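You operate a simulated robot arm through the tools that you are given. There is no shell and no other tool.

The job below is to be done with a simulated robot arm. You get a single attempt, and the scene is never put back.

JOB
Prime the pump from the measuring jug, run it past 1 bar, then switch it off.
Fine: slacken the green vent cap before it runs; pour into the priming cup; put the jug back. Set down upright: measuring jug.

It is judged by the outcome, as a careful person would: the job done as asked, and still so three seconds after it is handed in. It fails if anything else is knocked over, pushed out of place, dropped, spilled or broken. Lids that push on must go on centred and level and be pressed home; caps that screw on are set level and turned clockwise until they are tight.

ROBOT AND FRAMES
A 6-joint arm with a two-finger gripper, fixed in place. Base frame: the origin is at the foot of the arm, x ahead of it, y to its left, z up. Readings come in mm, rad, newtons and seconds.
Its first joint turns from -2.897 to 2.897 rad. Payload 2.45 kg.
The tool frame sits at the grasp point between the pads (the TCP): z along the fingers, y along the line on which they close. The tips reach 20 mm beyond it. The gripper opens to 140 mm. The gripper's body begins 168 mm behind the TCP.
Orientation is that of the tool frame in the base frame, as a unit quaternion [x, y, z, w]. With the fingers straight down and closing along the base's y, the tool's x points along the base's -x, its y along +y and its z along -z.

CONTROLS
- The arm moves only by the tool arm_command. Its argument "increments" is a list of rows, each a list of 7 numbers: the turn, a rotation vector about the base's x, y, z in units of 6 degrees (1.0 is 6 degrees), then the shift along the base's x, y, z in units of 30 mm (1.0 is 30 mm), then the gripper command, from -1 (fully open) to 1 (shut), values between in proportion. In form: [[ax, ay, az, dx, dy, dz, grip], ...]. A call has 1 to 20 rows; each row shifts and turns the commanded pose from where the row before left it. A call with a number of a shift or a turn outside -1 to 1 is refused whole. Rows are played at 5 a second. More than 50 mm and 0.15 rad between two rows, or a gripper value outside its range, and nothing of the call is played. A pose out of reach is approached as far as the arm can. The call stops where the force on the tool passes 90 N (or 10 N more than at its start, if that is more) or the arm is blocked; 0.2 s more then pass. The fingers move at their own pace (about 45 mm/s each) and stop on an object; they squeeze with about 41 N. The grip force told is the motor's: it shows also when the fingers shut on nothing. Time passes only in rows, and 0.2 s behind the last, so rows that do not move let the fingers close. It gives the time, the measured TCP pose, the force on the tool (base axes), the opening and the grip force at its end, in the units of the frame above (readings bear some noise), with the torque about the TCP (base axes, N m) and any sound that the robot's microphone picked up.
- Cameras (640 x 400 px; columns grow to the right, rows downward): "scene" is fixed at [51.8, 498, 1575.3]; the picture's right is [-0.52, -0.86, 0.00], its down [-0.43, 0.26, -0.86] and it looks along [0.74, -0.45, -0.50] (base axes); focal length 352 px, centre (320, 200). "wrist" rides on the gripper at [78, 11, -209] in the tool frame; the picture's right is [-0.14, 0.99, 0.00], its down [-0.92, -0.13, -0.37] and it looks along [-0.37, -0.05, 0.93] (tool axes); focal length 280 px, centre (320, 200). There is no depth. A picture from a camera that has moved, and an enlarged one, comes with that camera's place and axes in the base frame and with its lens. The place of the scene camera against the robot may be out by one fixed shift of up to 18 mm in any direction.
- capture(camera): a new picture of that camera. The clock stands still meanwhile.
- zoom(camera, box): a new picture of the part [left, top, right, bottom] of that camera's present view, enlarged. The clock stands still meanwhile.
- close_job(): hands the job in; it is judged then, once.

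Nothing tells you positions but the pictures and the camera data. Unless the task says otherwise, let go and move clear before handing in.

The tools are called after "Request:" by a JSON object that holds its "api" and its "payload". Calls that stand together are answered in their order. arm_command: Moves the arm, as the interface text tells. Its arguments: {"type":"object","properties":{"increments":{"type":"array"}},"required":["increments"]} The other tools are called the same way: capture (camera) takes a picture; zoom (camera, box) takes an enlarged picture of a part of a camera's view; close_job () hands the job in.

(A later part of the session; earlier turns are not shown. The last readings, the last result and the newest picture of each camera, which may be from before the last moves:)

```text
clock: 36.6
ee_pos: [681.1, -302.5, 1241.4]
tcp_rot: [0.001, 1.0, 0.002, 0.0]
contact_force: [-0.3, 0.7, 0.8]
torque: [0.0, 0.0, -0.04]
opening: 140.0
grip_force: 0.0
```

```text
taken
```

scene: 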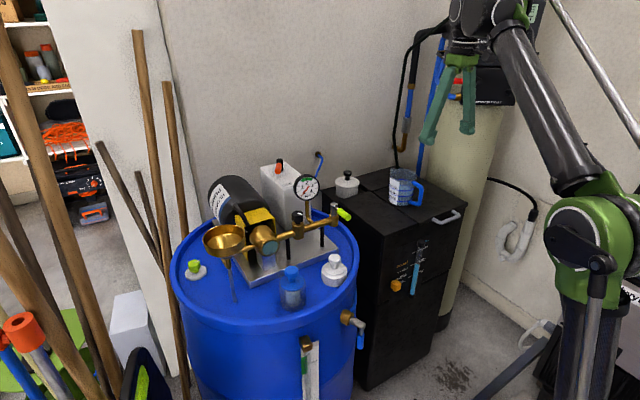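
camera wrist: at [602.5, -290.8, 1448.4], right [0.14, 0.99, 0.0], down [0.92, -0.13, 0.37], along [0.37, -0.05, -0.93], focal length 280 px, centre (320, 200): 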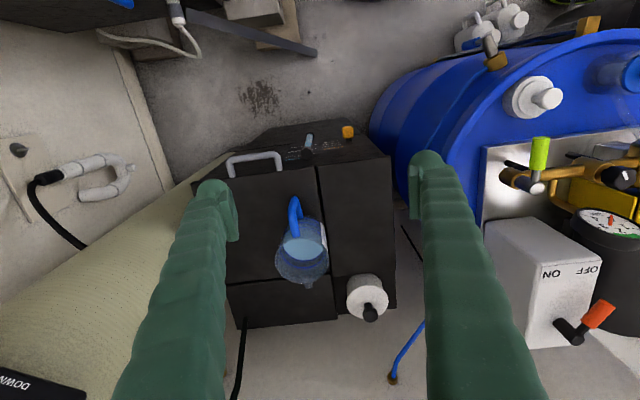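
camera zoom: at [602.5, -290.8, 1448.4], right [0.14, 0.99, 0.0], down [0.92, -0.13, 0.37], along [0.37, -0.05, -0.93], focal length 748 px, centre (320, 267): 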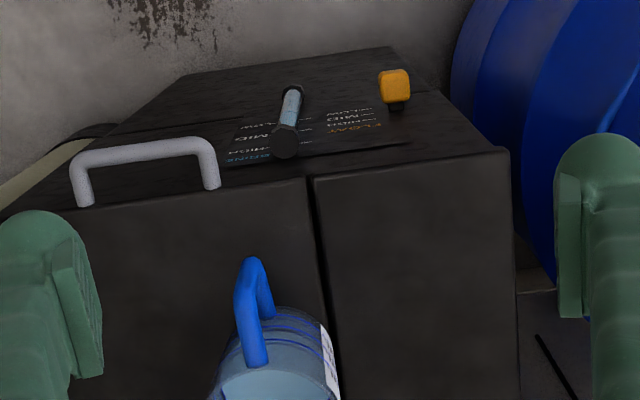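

Request:
{"api": "zoom", "payload": {"camera": "wrist", "box": [240, 180, 400, 330]}}

Request:
{"api": "zoom", "payload": {"camera": "scene", "box": [360, 150, 440, 220]}}

```text
2.67 times, centred on (320, 255) of wrist
camera zoom: at [602.5, -290.8, 1448.4], right [0.14, 0.99, 0.0], down [0.92, -0.13, 0.37], along [0.37, -0.05, -0.93], focal length 748 px, centre (320, 53)
```

zoom: 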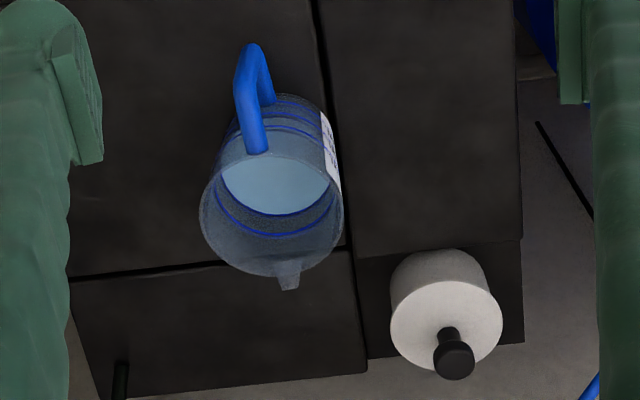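

```text
5.71 times, centred on (400, 185) of scene
camera zoom: at [51.8, 498.0, 1575.3], right [-0.52, -0.86, 0.0], down [-0.43, 0.26, -0.86], along [0.74, -0.45, -0.5], focal length 2011 px, centre (-137, 286)
```

zoom: 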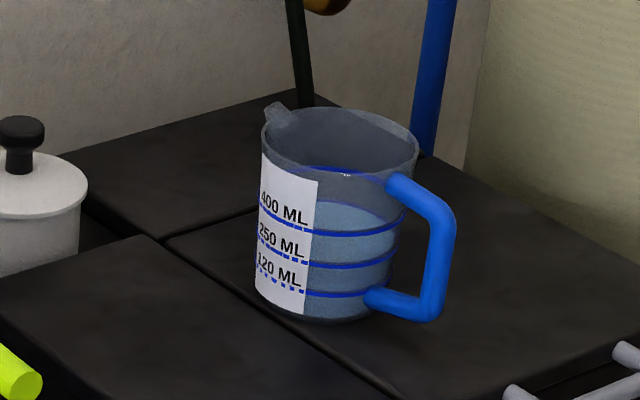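

The jug rim is centred near (882, −363, 1018), about 96 mm across, with the handle toward −x and the spout toward +x. I'll check the pump labels and the funnel for hints on how much water it needs.

Request:
{"api": "zoom", "payload": {"camera": "scene", "box": [195, 165, 275, 215]}}

Request:
{"api": "zoom", "payload": {"camera": "scene", "box": [195, 215, 345, 310]}}

Request:
{"api": "zoom", "payload": {"camera": "scene", "box": [440, 0, 560, 110]}}

Request:
{"api": "zoom", "payload": {"camera": "scene", "box": [280, 170, 360, 230]}}

Request:
{"api": "zoom", "payload": {"camera": "scene", "box": [380, 230, 460, 310]}}

Request:
{"api": "zoom", "payload": {"camera": "scene", "box": [280, 300, 380, 400]}}

```text
8.00 times, centred on (235, 190) of scene
camera zoom: at [51.8, 498.0, 1575.3], right [-0.52, -0.86, 0.0], down [-0.43, 0.26, -0.86], along [0.74, -0.45, -0.5], focal length 2815 px, centre (1000, 280)
```

zoom: 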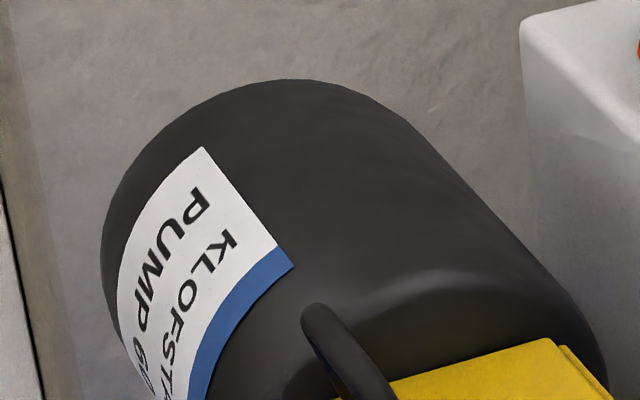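

```text
4.21 times, centred on (270, 262) of scene
camera zoom: at [51.8, 498.0, 1575.3], right [-0.52, -0.86, 0.0], down [-0.43, 0.26, -0.86], along [0.74, -0.45, -0.5], focal length 1482 px, centre (530, -63)
```

zoom: 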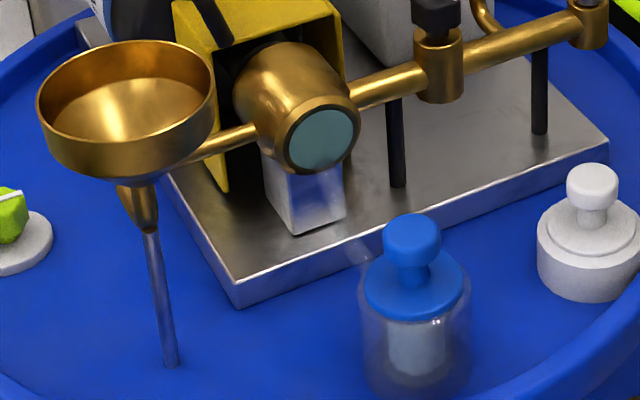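

```text
3.64 times, centred on (500, 55) of scene
camera zoom: at [51.8, 498.0, 1575.3], right [-0.52, -0.86, 0.0], down [-0.43, 0.26, -0.86], along [0.74, -0.45, -0.5], focal length 1280 px, centre (-334, 727)
```

zoom: 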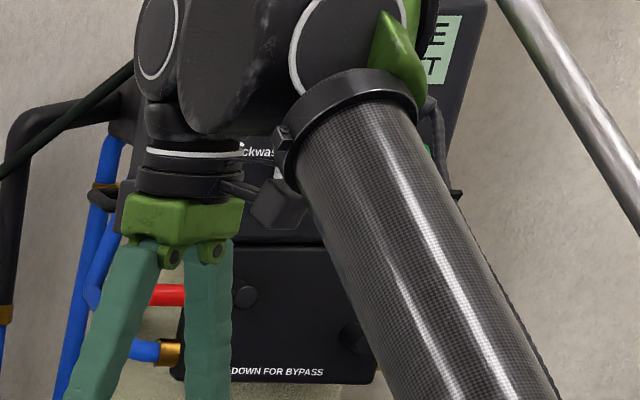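

```text
6.67 times, centred on (320, 200) of scene
camera zoom: at [51.8, 498.0, 1575.3], right [-0.52, -0.86, 0.0], down [-0.43, 0.26, -0.86], along [0.74, -0.45, -0.5], focal length 2346 px, centre (320, 200)
```

zoom: 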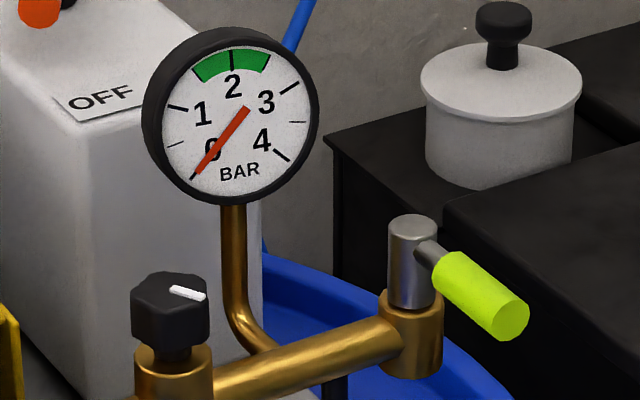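

```text
5.00 times, centred on (420, 270) of scene
camera zoom: at [51.8, 498.0, 1575.3], right [-0.52, -0.86, 0.0], down [-0.43, 0.26, -0.86], along [0.74, -0.45, -0.5], focal length 1759 px, centre (-180, -150)
```

zoom: 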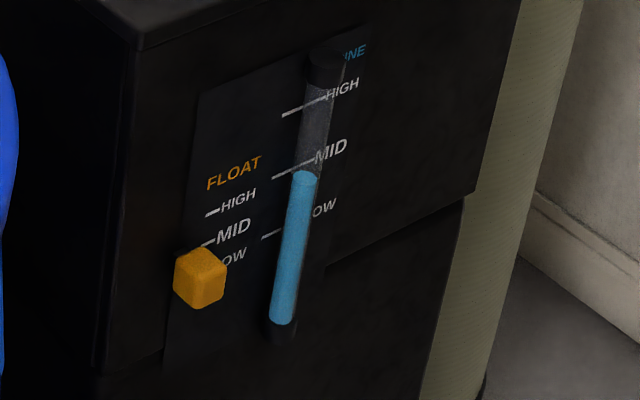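

```text
4.00 times, centred on (330, 350) of scene
camera zoom: at [51.8, 498.0, 1575.3], right [-0.52, -0.86, 0.0], down [-0.43, 0.26, -0.86], along [0.74, -0.45, -0.5], focal length 1408 px, centre (280, -400)
```

zoom: 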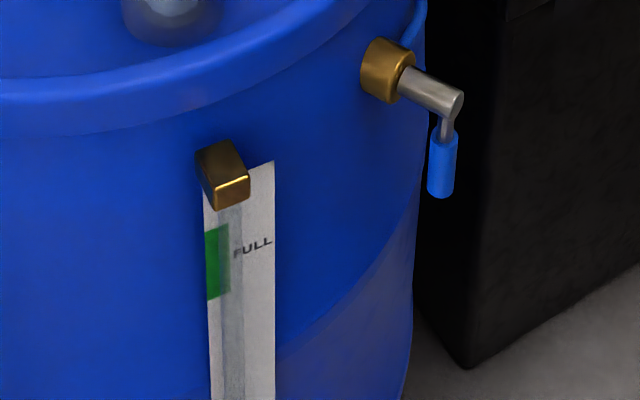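

The gauge reads 0 and the switch is off. Now I'll go over the jug with the fingers fully open, closing along y across the handle axis.

Request:
{"api": "arm_command", "payload": {"increments": [[0, 0, 0, 0.83, -0.25, 0, -1], [0, 0, 0, 0.83, -0.25, -0.2, -1], [0, 0, 0, 0.83, -0.25, -0.4, -1], [0, 0, 0, 0.83, -0.25, -0.4, -1], [0, 0, 0, 0.83, -0.25, -0.5, -1], [0, 0, 0, 0.83, -0.25, -0.5, -1], [0, 0, 0, 0.83, -0.25, -0.5, -1], [0, 0, 0, 0.83, -0.25, -0.5, -1], [0, 0, 0, 0, 0, 0, -1]]}}

Request:
{"api": "capture", "payload": {"camera": "wrist"}}

Request:
{"api": "capture", "payload": {"camera": "scene"}}

```text
clock: 38.6
ee_pos: [873.2, -358.5, 1146.6]
tcp_rot: [0.0, 1.0, 0.001, 0.0]
contact_force: [0.3, -0.5, -0.5]
torque: [-0.04, 0.0, -0.02]
opening: 140.1
grip_force: 0.1
out of reach, approached as far as the arm can: row 8
```

```text
taken
camera wrist: at [794.9, -346.8, 1353.3], right [0.14, 0.99, 0.0], down [0.92, -0.13, 0.37], along [0.37, -0.05, -0.93], focal length 280 px, centre (320, 200)
```

wrist: 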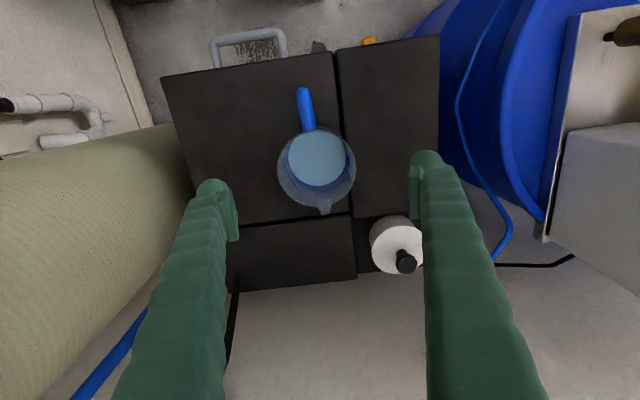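

```text
taken
```

scene: 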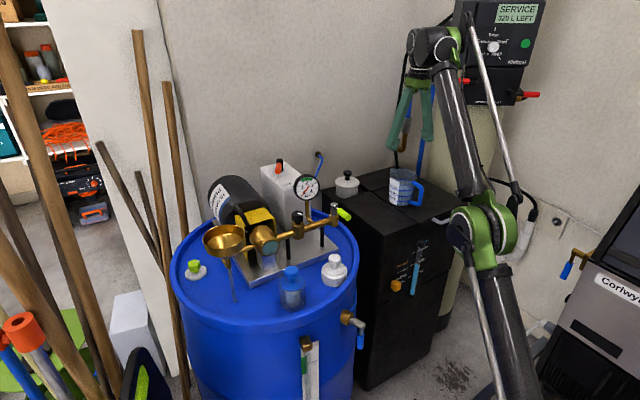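

Request:
{"api": "arm_command", "payload": {"increments": [[0, 0, 0, 0.1, -0.1, -1, -1], [0, 0, 0, 0.25, -0.1, -1, -1], [0, 0, 0, 0.2, 0, -1, -1], [0, 0, 0, 0, 0, 0, -1]]}}

Request:
{"api": "capture", "payload": {"camera": "wrist"}}

Request:
{"api": "zoom", "payload": {"camera": "scene", "box": [340, 100, 500, 220]}}

```text
clock: 39.6
ee_pos: [889.2, -365.4, 1056.3]
tcp_rot: [0.001, 1.0, 0.001, 0.0]
contact_force: [0.1, 0.9, 0.7]
torque: [0.0, -0.01, -0.03]
opening: 139.8
grip_force: 0.0
```

```text
taken
camera wrist: at [810.6, -353.2, 1262.9], right [0.14, 0.99, 0.0], down [0.92, -0.13, 0.37], along [0.37, -0.05, -0.93], focal length 280 px, centre (320, 200)
```

wrist: 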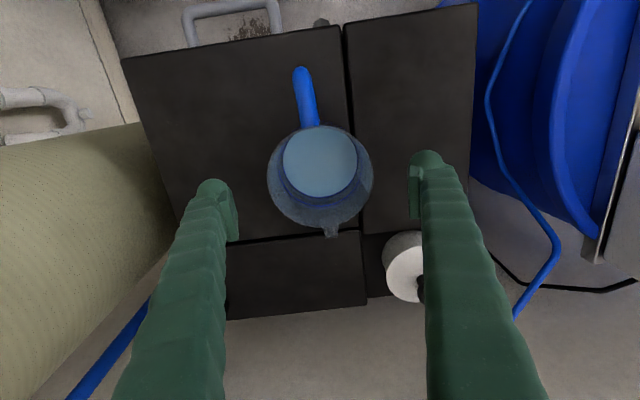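

```text
3.33 times, centred on (420, 160) of scene
camera zoom: at [51.8, 498.0, 1575.3], right [-0.52, -0.86, 0.0], down [-0.43, 0.26, -0.86], along [0.74, -0.45, -0.5], focal length 1173 px, centre (-13, 333)
```

zoom: 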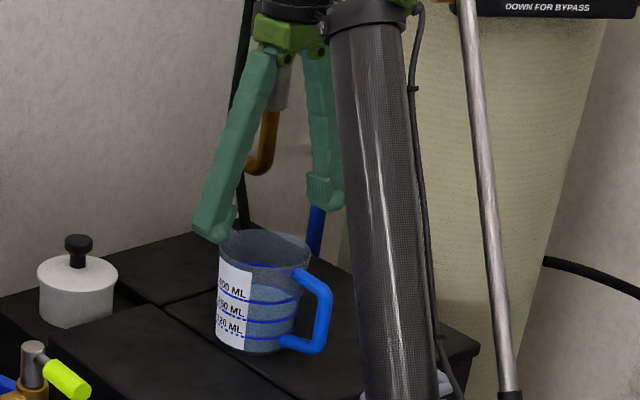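

The jug rim is centred under the gripper at about (888, −364, 1011). I'm descending around it.

Request:
{"api": "arm_command", "payload": {"increments": [[0, 0, 0, 0, 0.04, -0.6, -1], [0, 0, 0, 0, 0, -0.6, -1], [0, 0, 0, 0, 0, -0.6, -1], [0, 0, 0, 0, 0, -0.6, -1], [0, 0, 0, 0, 0, -0.6, -1], [0, 0, 0, 0, 0, -0.2, -1], [0, 0, 0, 0, 0, 0, -1]]}}

Request:
{"api": "capture", "payload": {"camera": "wrist"}}

Request:
{"api": "zoom", "payload": {"camera": "scene", "box": [340, 100, 500, 220]}}

```text
clock: 41.2
ee_pos: [891.2, -362.2, 960.0]
tcp_rot: [0.0, 1.0, 0.001, -0.001]
contact_force: [0.1, 0.1, -0.4]
torque: [-0.03, -0.03, 0.0]
opening: 139.8
grip_force: 0.1
```

```text
taken
camera wrist: at [812.1, -351.6, 1166.5], right [0.14, 0.99, 0.0], down [0.92, -0.13, 0.37], along [0.37, -0.05, -0.93], focal length 280 px, centre (320, 200)
```

wrist: 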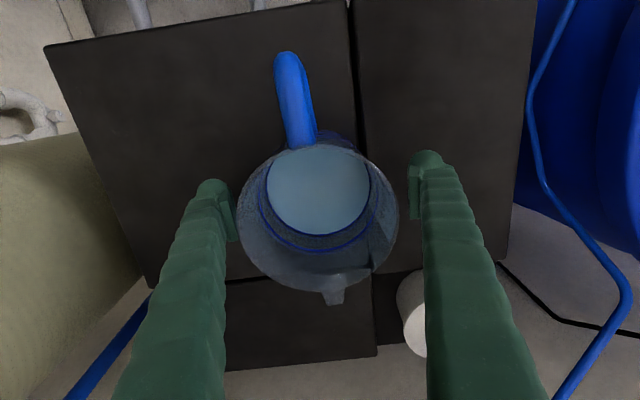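

```text
3.33 times, centred on (420, 160) of scene
camera zoom: at [51.8, 498.0, 1575.3], right [-0.52, -0.86, 0.0], down [-0.43, 0.26, -0.86], along [0.74, -0.45, -0.5], focal length 1173 px, centre (-13, 333)
```

zoom: 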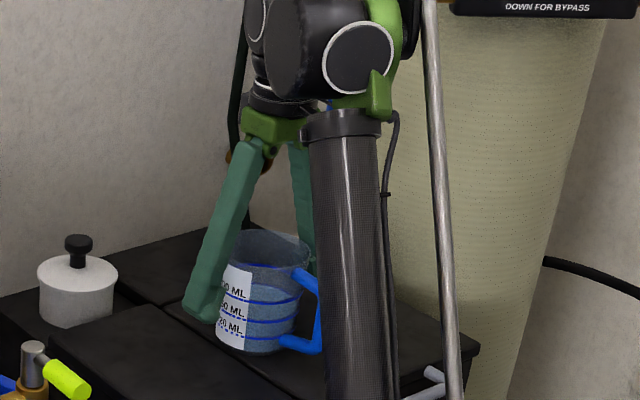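

Request:
{"api": "arm_command", "payload": {"increments": [[0, 0, 0, -0.12, 0, -0.1, -1], [0, 0, 0, 0, 0, 0, 0.3], [0, 0, 0, 0, 0, 0, 0.5], [0, 0, 0, 0, 0, 0, 1], [0, 0, 0, 0, 0, 0, 1], [0, 0, 0, 0, 0, 0, 1]]}}

Request:
{"api": "zoom", "payload": {"camera": "scene", "box": [340, 100, 500, 220]}}

Request:
{"api": "capture", "payload": {"camera": "wrist"}}

```text
clock: 42.6
ee_pos: [886.4, -362.6, 957.8]
tcp_rot: [0.001, 1.0, 0.0, 0.0]
contact_force: [-0.4, -0.9, 3.1]
torque: [-0.04, -0.01, 0.08]
opening: 104.9
grip_force: 40.9
```

```text
3.33 times, centred on (420, 160) of scene
camera zoom: at [51.8, 498.0, 1575.3], right [-0.52, -0.86, 0.0], down [-0.43, 0.26, -0.86], along [0.74, -0.45, -0.5], focal length 1173 px, centre (-13, 333)
```

zoom: 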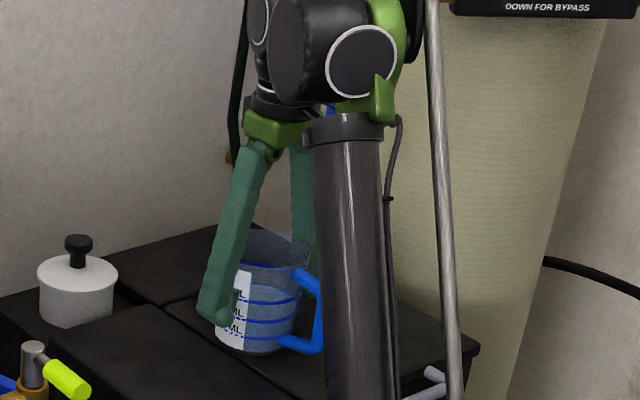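

```text
taken
camera wrist: at [808.0, -352.2, 1164.0], right [0.14, 0.99, 0.0], down [0.92, -0.13, 0.37], along [0.37, -0.05, -0.93], focal length 280 px, centre (320, 200)
```

wrist: 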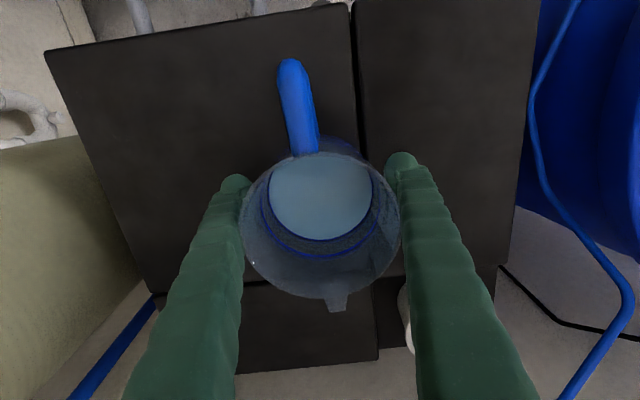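

The jug is held (opening 105 mm, grip 41 N). Its home pose is TCP (886.4, −362.6, 957.8). I'll lift straight up gently.

Request:
{"api": "arm_command", "payload": {"increments": [[0, 0, 0, 0, 0, 0.15, 1], [0, 0, 0, 0, 0, 0.3, 1], [0, 0, 0, 0, 0, 0.5, 1], [0, 0, 0, 0, 0, 0.6, 1], [0, 0, 0, 0, 0, 0.6, 1], [0, 0, 0, -0.3, 0, 0.6, 1], [0, 0, 0, 0, 0, 0, 1]]}}

Request:
{"api": "capture", "payload": {"camera": "wrist"}}

Request:
{"api": "capture", "payload": {"camera": "scene"}}

```text
clock: 44.2
ee_pos: [877.7, -363.9, 1041.2]
tcp_rot: [-0.001, 1.0, 0.001, 0.0]
contact_force: [-0.4, 0.8, -3.1]
torque: [-0.02, -0.01, 0.05]
opening: 105.0
grip_force: 40.8
```

```text
taken
camera wrist: at [799.6, -352.3, 1247.5], right [0.14, 0.99, 0.0], down [0.92, -0.13, 0.37], along [0.37, -0.05, -0.93], focal length 280 px, centre (320, 200)
```

wrist: 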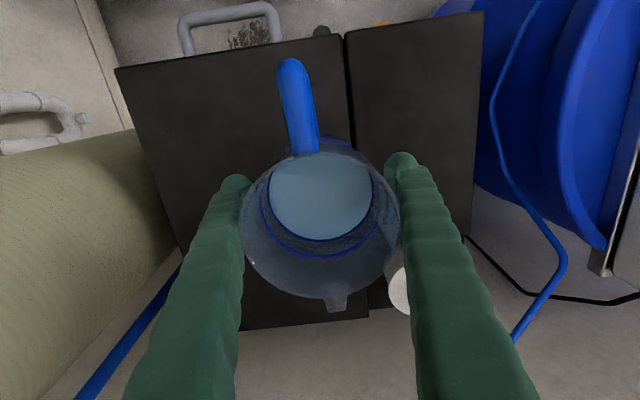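

```text
taken
```

scene: 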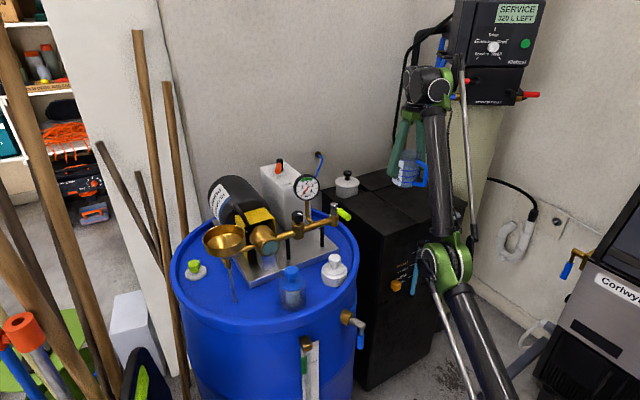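

The jug lifted cleanly (weight ≈ 6 N) and stayed level. I'll retract it toward the base and raise it before swinging over.

Request:
{"api": "arm_command", "payload": {"increments": [[0, 0, 0, -0.4, 0, 0.3, 1], [0, 0, 0, -0.8, 0, 0.5, 1], [0, 0, 0, -0.8, 0, 0.5, 1], [0, 0, 0, -0.8, 0, 0.5, 1], [0, 0, 0, -0.8, 0, 0.5, 1], [0, 0, 0, -0.8, 0, 0.5, 1], [0, 0, 0, -0.8, 0, 0.5, 1], [0, 0, 0, -0.8, 0, 0.5, 1], [0, 0, 0, -0.8, 0, 0.5, 1], [0, 0, 0, -0.8, 0, 0.5, 1], [0, 0, 0, -0.8, 0, 0.4, 1], [0, 0, 0, -0.4, 0, 0.2, 1], [0, 0, 0, 0, 0, 0, 1]]}}

Request:
{"api": "capture", "payload": {"camera": "scene"}}

```text
clock: 47.0
ee_pos: [693.6, -403.3, 1254.6]
tcp_rot: [0.0, 1.0, 0.001, -0.001]
contact_force: [-0.5, -0.1, -3.6]
torque: [0.0, 0.0, -0.02]
opening: 104.4
grip_force: 41.4
out of reach, approached as far as the arm can: row 3, 4, 5, 6, 7, 8, 9, 10, 11, 12
```

```text
taken
```

scene: 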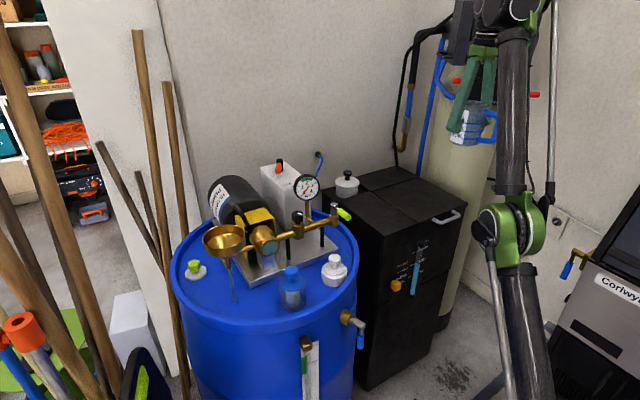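

The arm slid along its reach boundary but the jug is still upright and held. I'll pull in toward the base and slightly down, then start the swing with the wrist rotation.

Request:
{"api": "arm_command", "payload": {"increments": [[0, 0, 0, -0.6, 0.1, -0.4, 1], [0, 0, 0, -0.8, 0.3, -0.4, 1], [0, 0, 0, -0.8, 0.5, -0.3, 1], [0, 0, 0.5, -0.6, 0.7, -0.2, 1], [0, 0, 1, 0, 0.78, 0, 1], [0, 0, 1, 0, 0.78, 0, 1], [0, 0, 1, 0, 0.78, 0, 1], [0, 0, 1, 0, 0.78, 0, 1], [0, 0, 1, 0, 0.78, 0, 1], [0, 0, 1, 0, 0.78, 0, 1], [0, 0, 1, 0, 0.78, 0, 1], [0, 0, 1, 0, 0.78, 0, 1], [0, 0, 1, 0, 0.78, 0, 1], [0, 0, 1, 0, 0.78, 0, 1], [0, 0, 0, 0, 0, 0, 1]]}}

Request:
{"api": "capture", "payload": {"camera": "scene"}}

Request:
{"api": "capture", "payload": {"camera": "wrist"}}

```text
clock: 50.2
ee_pos: [708.8, -175.9, 1324.1]
tcp_rot: [-0.522, 0.853, 0.002, -0.001]
contact_force: [0.2, 0.9, -2.7]
torque: [0.0, -0.01, -0.03]
opening: 104.0
grip_force: 40.9
out of reach, approached as far as the arm can: row 1, 2, 3, 4, 5, 6, 7, 8, 9, 10, 11, 12, 13, 14
```

```text
taken
```

scene: 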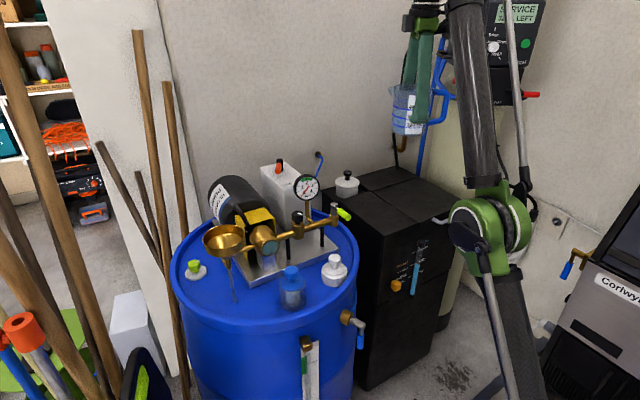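

```text
taken
camera wrist: at [663.5, -241.4, 1532.1], right [-0.82, 0.57, 0.0], down [0.53, 0.76, 0.37], along [0.21, 0.3, -0.93], focal length 280 px, centre (320, 200)
```

wrist: 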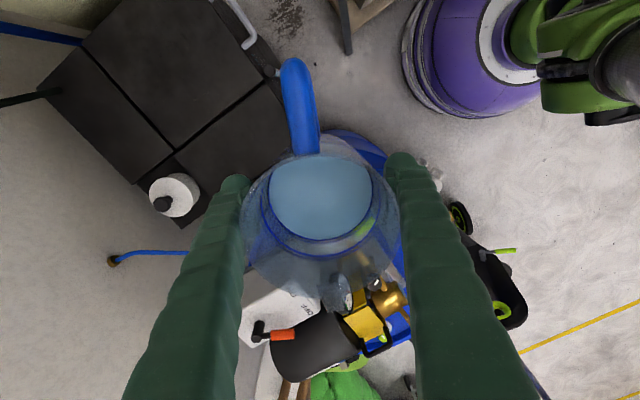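

The wrist yawed about 63° with the jug level, but the arm has stretched out to its reach limit. I'll nudge it down and sideways in small steps to see how it responds.

Request:
{"api": "arm_command", "payload": {"increments": [[0, 0, 0, 0, 0, -0.5, 1], [0, 0, 0, 0, 0, -0.5, 1], [0, 0, 0, 0, 0, -0.5, 1], [0, 0, 0, 0, 0, 0, 1]]}}

```text
clock: 51.2
ee_pos: [729.2, -180.4, 1308.0]
tcp_rot: [-0.522, 0.853, 0.002, -0.001]
contact_force: [-0.3, -1.0, -3.7]
torque: [0.02, -0.02, 0.01]
opening: 104.2
grip_force: 41.0
out of reach, approached as far as the arm can: row 1, 2, 3
```

Request:
{"api": "arm_command", "payload": {"increments": [[0, 0, 0, 0, 0, -1, 1], [0, 0, 0, 0, 0, -1, 1], [0, 0, 0, 0, 0, -1, 1], [0, 0, 0, 0, 0, -1, 1]]}}

```text
clock: 52.2
ee_pos: [787.8, -196.2, 1246.3]
tcp_rot: [-0.522, 0.853, 0.001, -0.001]
contact_force: [-1.1, 0.0, -3.1]
torque: [-0.04, -0.07, 0.03]
opening: 104.0
grip_force: 40.8
out of reach, approached as far as the arm can: row 1, 2, 3, 4
```

The arm has stretched nearly straight with the elbow bent the wrong way. I'll slide up along the reach limit to straighten it, then come down so the elbow bends up again. The jug stays level throughout.

Request:
{"api": "arm_command", "payload": {"increments": [[0, 0, 0, -0.8, 0.2, 0.8, 1], [0, 0, 0, -0.8, 0.2, 0.8, 1], [0, 0, 0, -0.8, 0.2, 0.8, 1], [0, 0, 0, -0.8, 0.2, 0.8, 1], [0, 0, 0, -0.4, 0.2, 0.8, 1], [0, 0, 0, 0, 0, 0, 1]]}}

Request:
{"api": "capture", "payload": {"camera": "scene"}}

```text
clock: 53.6
ee_pos: [673.6, -165.0, 1352.7]
tcp_rot: [-0.522, 0.853, 0.0, 0.0]
contact_force: [0.2, 0.6, -3.9]
torque: [-0.02, 0.0, -0.02]
opening: 103.6
grip_force: 40.7
out of reach, approached as far as the arm can: row 4, 5
```

```text
taken
```

scene: 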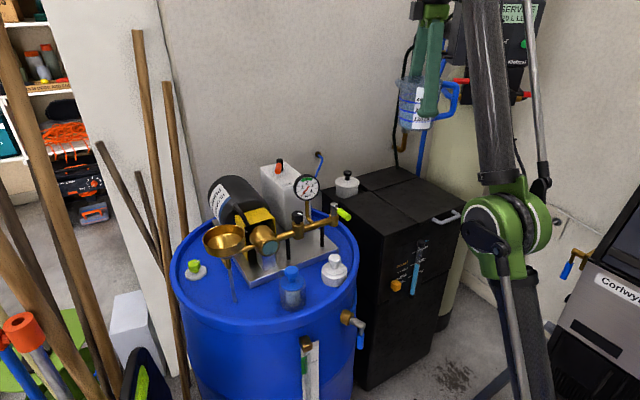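

Request:
{"api": "arm_command", "payload": {"increments": [[0, 0, 0, 0.1, 0, -0.5, 1], [0, 0, 0, 0.1, 0, -0.5, 1]]}}

Request:
{"api": "capture", "payload": {"camera": "scene"}}

```text
clock: 54.2
ee_pos: [692.0, -167.5, 1339.6]
tcp_rot: [-0.523, 0.852, 0.002, -0.001]
contact_force: [-0.4, 0.4, -2.4]
torque: [-0.01, 0.0, -0.01]
opening: 103.8
grip_force: 41.3
out of reach, approached as far as the arm can: row 1, 2
```

```text
taken
```

scene: 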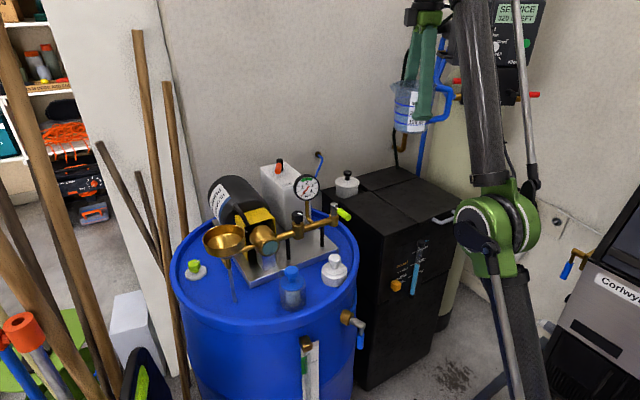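

Request:
{"api": "arm_command", "payload": {"increments": [[0, 0, 0, 0.9, -0.2, -0.4, 1], [0, 0, 0, 0.9, -0.2, -0.4, 1], [0, 0, 0, 0.9, -0.2, -0.45, 1], [0, 0, 0, 0.9, -0.2, -0.5, 1], [0, 0, 0, -0.3, 0.08, -0.5, 1], [0, 0, 0, -0.3, 0.08, -0.5, 1]]}}

Request:
{"api": "capture", "payload": {"camera": "scene"}}

```text
clock: 55.6
ee_pos: [770.6, -183.9, 1241.6]
tcp_rot: [-0.522, 0.853, 0.001, 0.0]
contact_force: [0.1, -0.6, -3.9]
torque: [0.02, 0.01, -0.02]
opening: 103.9
grip_force: 40.6
out of reach, approached as far as the arm can: row 1, 2, 3, 4
```

```text
taken
```

scene: 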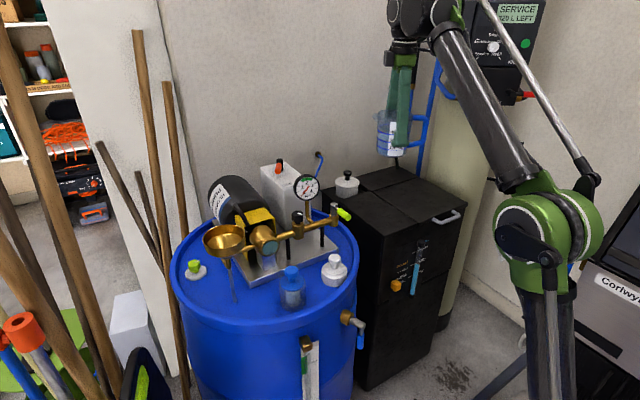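

The elbow has flipped back up and the jug is still level. Now I'll retract first, then sweep left with the yaw rotation, staying inside the reach limit.

Request:
{"api": "arm_command", "payload": {"increments": [[0, 0, 0, -0.5, 0, -0.1, 1], [0, 0, 0, -0.8, 0, -0.1, 1], [0, 0, 0, -0.8, 0, -0.1, 1], [0, 0, 0, -0.8, 0, -0.1, 1], [0, 0, 0, -0.8, 0, -0.1, 1], [0, 0, 0, -0.8, 0.2, 0, 1], [0, 0, 1, -0.6, 0.5, 0, 1], [0, 0, 1, 0, 0.8, 0, 1], [0, 0, 1, 0, 0.8, 0, 1], [0, 0, 1, 0, 0.8, 0, 1], [0, 0, 1, 0, 0.8, 0, 1], [0, 0, 1, 0, 0.8, 0, 1], [0, 0, 1, 0, 0.8, 0, 1], [0, 0, 1, 0, 0.8, 0, 1], [0, 0, 0, 0, 0, 0, 1]]}}

Request:
{"api": "capture", "payload": {"camera": "scene"}}

Request:
{"api": "capture", "payload": {"camera": "wrist"}}

```text
clock: 58.8
ee_pos: [616.3, 4.9, 1225.9]
tcp_rot: [0.825, -0.565, 0.0, 0.001]
contact_force: [0.3, 0.1, -3.6]
torque: [-0.01, -0.01, 0.01]
opening: 103.9
grip_force: 40.8
```

```text
taken
```

scene: 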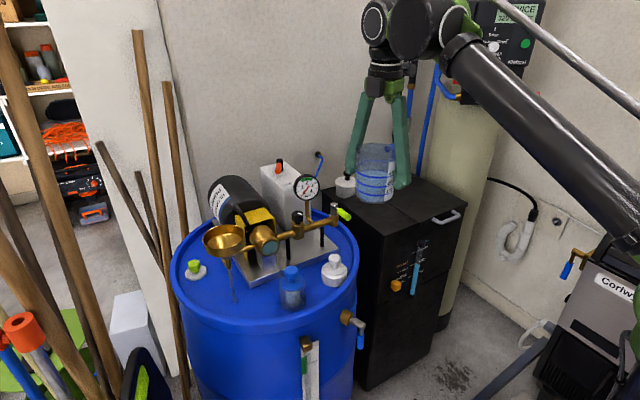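

```text
taken
camera wrist: at [634.3, -70.7, 1432.5], right [-0.97, -0.23, 0.0], down [-0.21, 0.91, 0.37], along [-0.09, 0.36, -0.93], focal length 280 px, centre (320, 200)
```

wrist: 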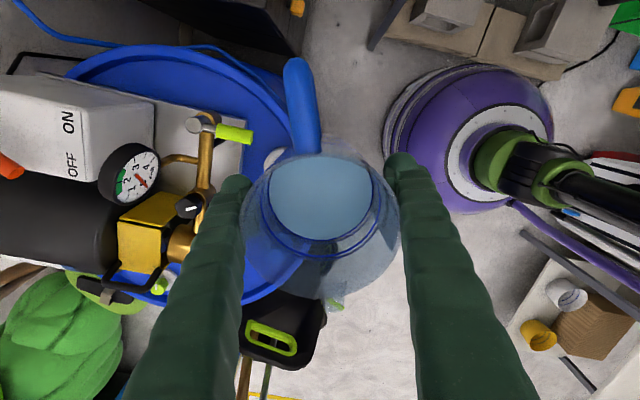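

The elbow is up and the jug is level at (616, 5, 1226). I'll continue to y ≈ 260 and finish the yaw so the spout faces back toward the robot.

Request:
{"api": "arm_command", "payload": {"increments": [[0, 0, 1, 0, 0.6, 0, 1], [0, 0, 1, 0, 0.6, 0, 1], [0, 0, 1, 0, 0.6, 0, 1], [0, 0, 1, 0, 0.6, 0, 1], [0, 0, 1, 0, 0.6, 0, 1], [0, 0, 1, 0, 0.6, 0, 1], [0, 0, 1, 0, 0.6, 0, 1], [0, 0, 1, 0, 0.6, 0, 1], [0, 0, 1, 0, 0.6, 0, 1], [0, 0, 1, 0, 0.6, 0, 1], [0, 0, 1, 0, 0.6, 0, 1], [0, 0, 1, 0, 0.6, 0, 1], [0, 0, 1, 0, 0.6, 0, 1], [0, 0, 0.5, 0, 0.6, 0, 1], [0, 0, 0, 0, 0, 0, 1]]}}

Request:
{"api": "capture", "payload": {"camera": "scene"}}

Request:
{"api": "capture", "payload": {"camera": "wrist"}}

```text
clock: 62.0
ee_pos: [618.2, 257.7, 1227.1]
tcp_rot: [0.995, 0.104, -0.001, 0.002]
contact_force: [-0.7, 0.8, -4.0]
torque: [0.0, -0.03, -0.01]
opening: 103.8
grip_force: 41.1
```

```text
taken
```

scene: 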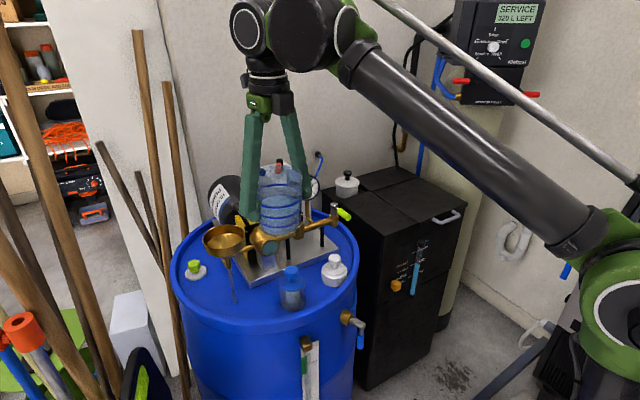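

```text
taken
camera wrist: at [697.1, 264.3, 1434.1], right [0.07, -1.0, 0.0], down [-0.93, -0.07, 0.37], along [-0.37, -0.03, -0.93], focal length 280 px, centre (320, 200)
```

wrist: 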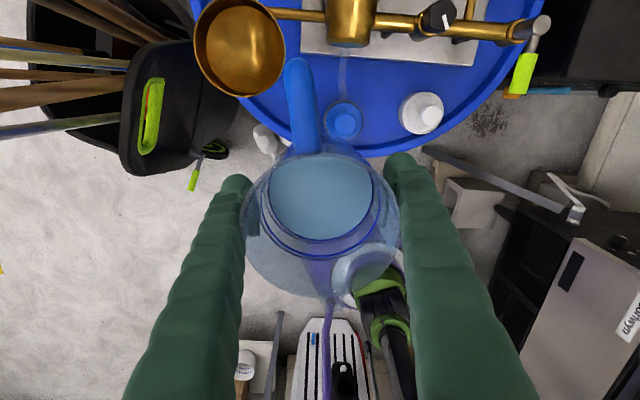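

The funnel rim refines to (729, 351, 1097). I'll tilt the jug 36° toward the spout, which is still below the pouring angle, to pull the wrist inward. Then I'll pass over the funnel to the far side.

Request:
{"api": "arm_command", "payload": {"increments": [[0.208, -0.978, 0, 0, 0, 0.2, 1], [0.208, -0.978, 0, 0, 0, 0.2, 1], [0.208, -0.978, 0, 0, 0, 0.1, 1], [0.208, -0.978, 0, 0, 0, 0, 1], [0.208, -0.978, 0, 0, 0, 0, 1], [0.208, -0.978, 0, 0, 0, 0, 1], [0, 0, 0, 0, 0, 0, 1]]}}

Request:
{"api": "capture", "payload": {"camera": "scene"}}

Request:
{"api": "capture", "payload": {"camera": "wrist"}}

```text
clock: 63.6
ee_pos: [617.0, 258.2, 1242.0]
tcp_rot: [0.946, 0.099, 0.307, -0.031]
contact_force: [-0.1, -0.1, -3.3]
torque: [0.0, 0.02, 0.02]
opening: 103.7
grip_force: 41.1
```

```text
taken
```

scene: 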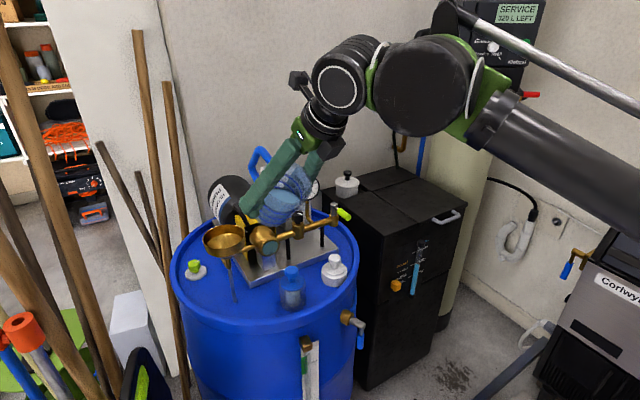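

```text
taken
camera wrist: at [561.3, 235.4, 1454.8], right [0.1, -0.99, -0.08], down [-0.97, -0.07, -0.24], along [0.24, 0.1, -0.97], focal length 280 px, centre (320, 200)
```

wrist: 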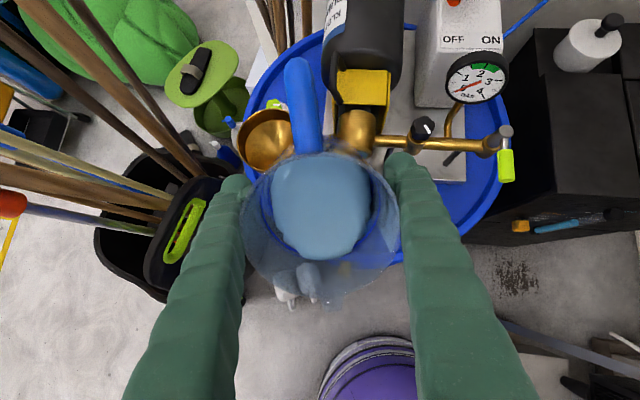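

Request:
{"api": "arm_command", "payload": {"increments": [[0, 0, 0, 0.5, 0.28, 0, 1], [0, 0, 0, 0.8, 0.46, 0, 1], [0, 0, 0, 0.8, 0.46, 0, 1], [0, 0, 0, 0.8, 0.46, 0, 1], [0, 0, 0, 0.8, 0.46, 0, 1], [0, 0, 0, 0.8, 0.46, 0, 1], [0, 0, 0, 0.8, 0.46, 0, 1], [0, 0, 0, 0.8, 0.46, 0, 1], [0, 0, 0, 0.5, 0.3, 0, 1], [0, 0, 0, 0, 0, 0, 1]]}}

Request:
{"api": "capture", "payload": {"camera": "scene"}}

Request:
{"api": "capture", "payload": {"camera": "wrist"}}

```text
clock: 65.8
ee_pos: [815.7, 371.3, 1240.6]
tcp_rot: [0.946, 0.099, 0.306, -0.031]
contact_force: [-0.6, 0.0, -4.2]
torque: [0.01, 0.0, 0.0]
opening: 103.4
grip_force: 40.9
```

```text
taken
```

scene: 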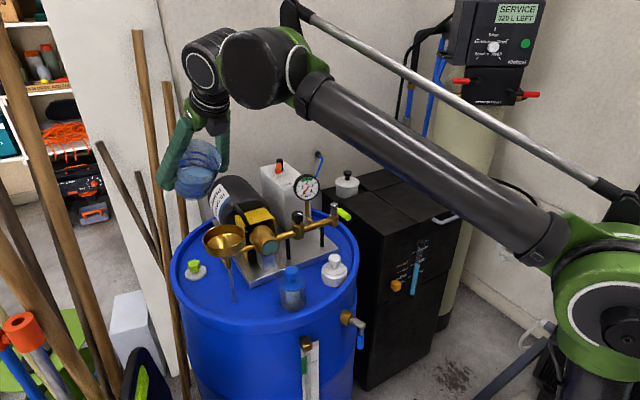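

```text
taken
camera wrist: at [758.2, 350.5, 1454.4], right [0.1, -0.99, -0.08], down [-0.97, -0.07, -0.24], along [0.23, 0.1, -0.97], focal length 280 px, centre (320, 200)
```

wrist: 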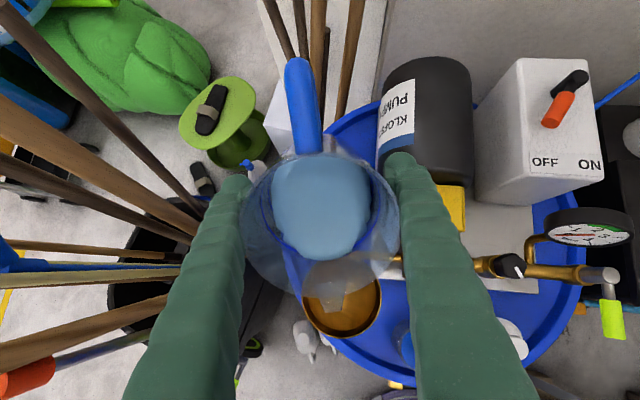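

The spout is lined up over the funnel. I'll lower the jug to pouring height, still at 36°, and inspect.

Request:
{"api": "arm_command", "payload": {"increments": [[0, 0, 0, 0, 0, -0.6, 1], [0, 0, 0, 0, 0, -0.6, 1], [0, 0, 0, 0, 0, -0.6, 1], [0, 0, 0, 0, 0, -0.6, 1], [0, 0, 0, 0, 0, -0.4, 1], [0, 0, 0, 0, 0, 0, 1]]}}

Request:
{"api": "zoom", "payload": {"camera": "scene", "box": [120, 130, 320, 270]}}

Request:
{"api": "capture", "payload": {"camera": "wrist"}}

```text
clock: 67.2
ee_pos: [816.4, 370.0, 1157.9]
tcp_rot: [0.946, 0.099, 0.307, -0.032]
contact_force: [0.6, -0.1, -4.4]
torque: [0.01, 0.01, 0.01]
opening: 103.7
grip_force: 40.9
```

```text
2.86 times, centred on (220, 200) of scene
camera zoom: at [51.8, 498.0, 1575.3], right [-0.52, -0.86, 0.0], down [-0.43, 0.26, -0.86], along [0.74, -0.45, -0.5], focal length 1005 px, centre (606, 200)
```

zoom: 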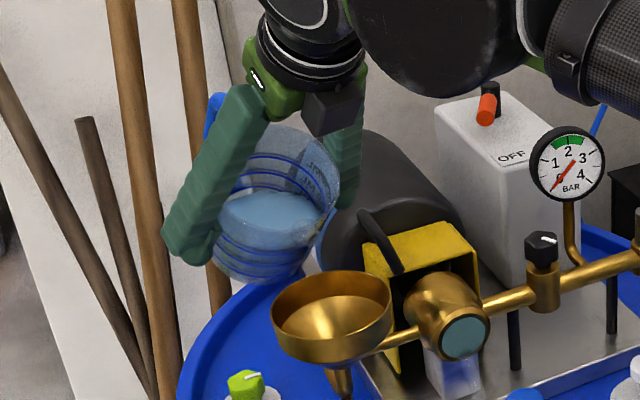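

```text
taken
camera wrist: at [759.2, 349.5, 1370.5], right [0.1, -0.99, -0.08], down [-0.97, -0.07, -0.24], along [0.23, 0.1, -0.97], focal length 280 px, centre (320, 200)
```

wrist: 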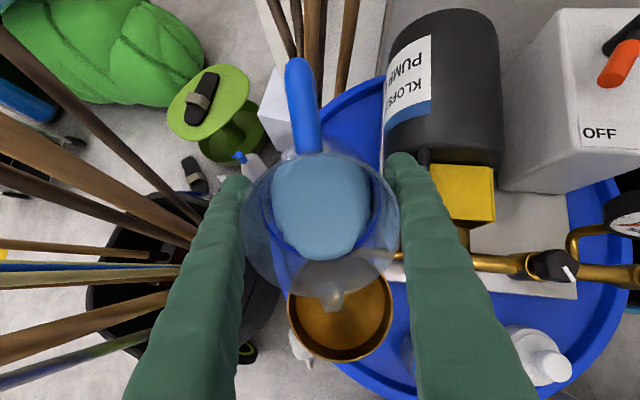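

The spout tip is over the funnel, about 65 mm above its rim, and the jug wall has clearance over the near edge. I'll tilt slowly and watch for the start of the flow.

Request:
{"api": "arm_command", "payload": {"increments": [[0.104, -0.489, 0, 0, 0, 0, 1], [0.104, -0.489, 0, 0, 0, 0, 1], [0.104, -0.489, 0, 0, 0, 0, 1], [0, 0, 0, 0, 0, 0, 1]]}}

Request:
{"api": "zoom", "payload": {"camera": "scene", "box": [120, 130, 320, 270]}}

Request:
{"api": "capture", "payload": {"camera": "wrist"}}

```text
clock: 68.2
ee_pos: [816.5, 370.7, 1156.8]
tcp_rot: [0.919, 0.095, 0.381, -0.038]
contact_force: [-0.3, 0.1, -2.9]
torque: [-0.01, -0.03, -0.03]
opening: 103.9
grip_force: 41.3
```

```text
2.86 times, centred on (220, 200) of scene
camera zoom: at [51.8, 498.0, 1575.3], right [-0.52, -0.86, 0.0], down [-0.43, 0.26, -0.86], along [0.74, -0.45, -0.5], focal length 1005 px, centre (606, 200)
```

zoom: 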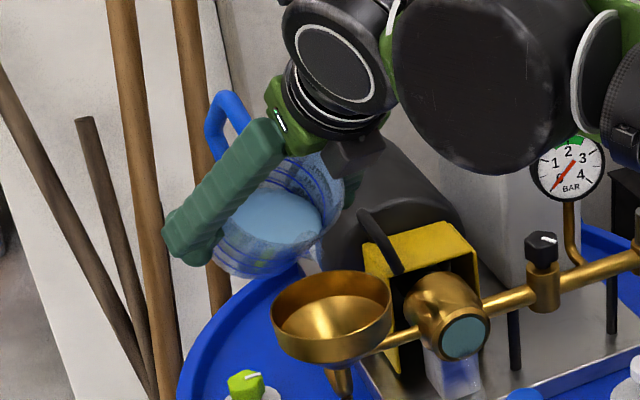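

```text
taken
camera wrist: at [727.1, 342.5, 1358.2], right [0.11, -0.99, -0.1], down [-0.92, -0.06, -0.39], along [0.38, 0.13, -0.92], focal length 280 px, centre (320, 200)
```

wrist: 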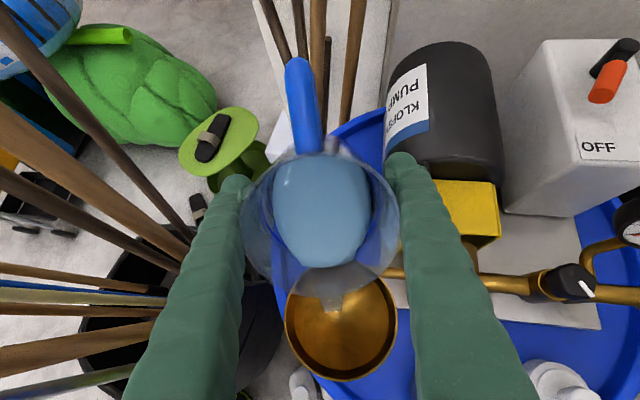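

Request:
{"api": "arm_command", "payload": {"increments": [[0.104, -0.489, 0, 0, 0, 0, 1], [0.104, -0.489, 0, 0, 0, 0, 1], [0, 0, 0, 0, 0, 0, 1]]}}

Request:
{"api": "zoom", "payload": {"camera": "wrist", "box": [220, 130, 460, 380]}}

Request:
{"api": "zoom", "payload": {"camera": "scene", "box": [160, 170, 280, 270]}}

```text
clock: 69.0
ee_pos: [814.5, 371.7, 1157.9]
tcp_rot: [0.898, 0.093, 0.429, -0.044]
contact_force: [0.2, -0.5, -4.2]
torque: [0.0, -0.01, 0.01]
opening: 103.6
grip_force: 40.8
```

```text
1.60 times, centred on (340, 255) of wrist
camera zoom: at [706.8, 338.6, 1347.9], right [0.12, -0.99, -0.11], down [-0.87, -0.05, -0.48], along [0.47, 0.15, -0.87], focal length 449 px, centre (288, 112)
```

zoom: 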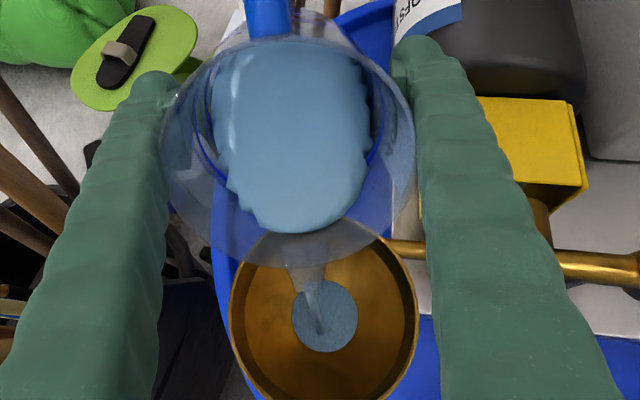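

```text
4.00 times, centred on (220, 220) of scene
camera zoom: at [51.8, 498.0, 1575.3], right [-0.52, -0.86, 0.0], down [-0.43, 0.26, -0.86], along [0.74, -0.45, -0.5], focal length 1408 px, centre (720, 120)
```

zoom: 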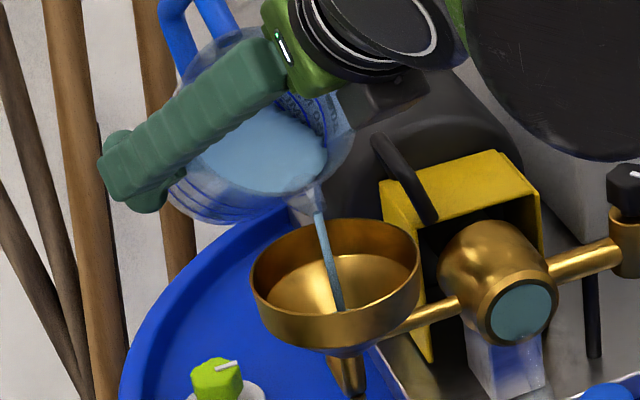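

Water is flowing into the funnel in a clean, centred stream. I'll hold this angle and watch the cup level.

Request:
{"api": "arm_command", "payload": {"increments": [[0, 0, 0, 0, 0, 0, 1], [0, 0, 0, 0, 0, 0, 1], [0, 0, 0, 0, 0, 0, 1], [0, 0, 0, 0, 0, 0, 1]]}}

Request:
{"api": "zoom", "payload": {"camera": "wrist", "box": [220, 130, 460, 380]}}

Request:
{"api": "zoom", "payload": {"camera": "scene", "box": [160, 170, 280, 270]}}

```text
clock: 70.0
ee_pos: [816.3, 371.3, 1157.5]
tcp_rot: [0.898, 0.094, 0.427, -0.044]
contact_force: [-1.0, 0.1, -2.4]
torque: [0.0, -0.04, 0.0]
opening: 103.6
grip_force: 41.1
```

```text
1.60 times, centred on (340, 255) of wrist
camera zoom: at [706.8, 338.6, 1347.9], right [0.12, -0.99, -0.11], down [-0.87, -0.05, -0.48], along [0.47, 0.15, -0.87], focal length 449 px, centre (288, 112)
```

zoom: 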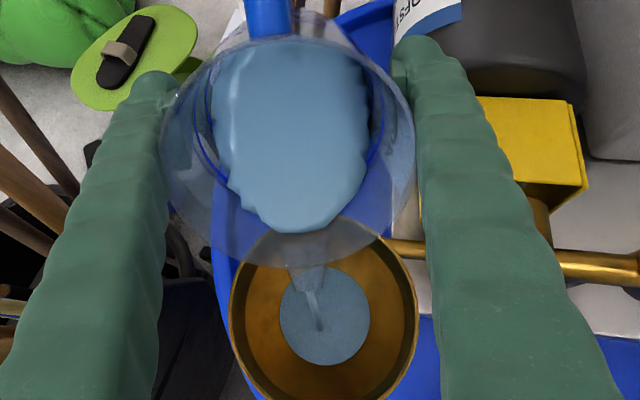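

```text
4.00 times, centred on (220, 220) of scene
camera zoom: at [51.8, 498.0, 1575.3], right [-0.52, -0.86, 0.0], down [-0.43, 0.26, -0.86], along [0.74, -0.45, -0.5], focal length 1408 px, centre (720, 120)
```

zoom: 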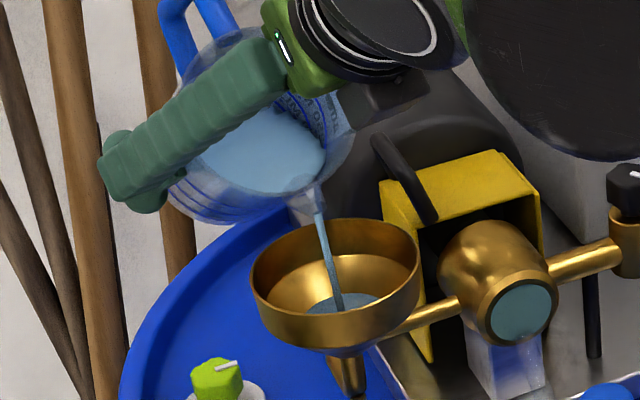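

Request:
{"api": "arm_command", "payload": {"increments": [[0, 0, 0, 0, 0, 0, 1], [0, 0, 0, 0, 0, 0, 1], [0, 0, 0, 0, 0, 0, 1], [0, 0, 0, 0, 0, 0, 1], [0, 0, 0, 0, 0, 0, 1], [0, 0, 0, 0, 0, 0, 1], [0, 0, 0, 0, 0, 0, 1], [0, 0, 0, 0, 0, 0, 1]]}}

Request:
{"api": "zoom", "payload": {"camera": "wrist", "box": [220, 130, 460, 380]}}

Request:
{"api": "zoom", "payload": {"camera": "scene", "box": [160, 170, 280, 270]}}

```text
clock: 71.8
ee_pos: [814.7, 371.3, 1156.4]
tcp_rot: [0.898, 0.093, 0.428, -0.044]
contact_force: [-0.7, -0.8, -3.7]
torque: [0.03, 0.02, 0.01]
opening: 103.8
grip_force: 40.7
```

```text
1.60 times, centred on (340, 255) of wrist
camera zoom: at [706.8, 338.6, 1347.9], right [0.12, -0.99, -0.11], down [-0.87, -0.05, -0.48], along [0.47, 0.15, -0.87], focal length 449 px, centre (288, 112)
```

zoom: 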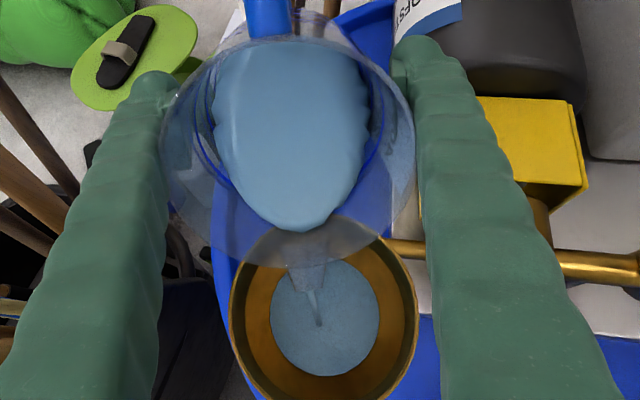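

```text
4.00 times, centred on (220, 220) of scene
camera zoom: at [51.8, 498.0, 1575.3], right [-0.52, -0.86, 0.0], down [-0.43, 0.26, -0.86], along [0.74, -0.45, -0.5], focal length 1408 px, centre (720, 120)
```

zoom: 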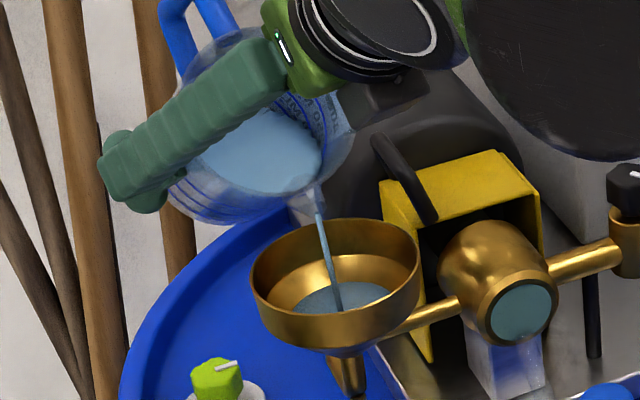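

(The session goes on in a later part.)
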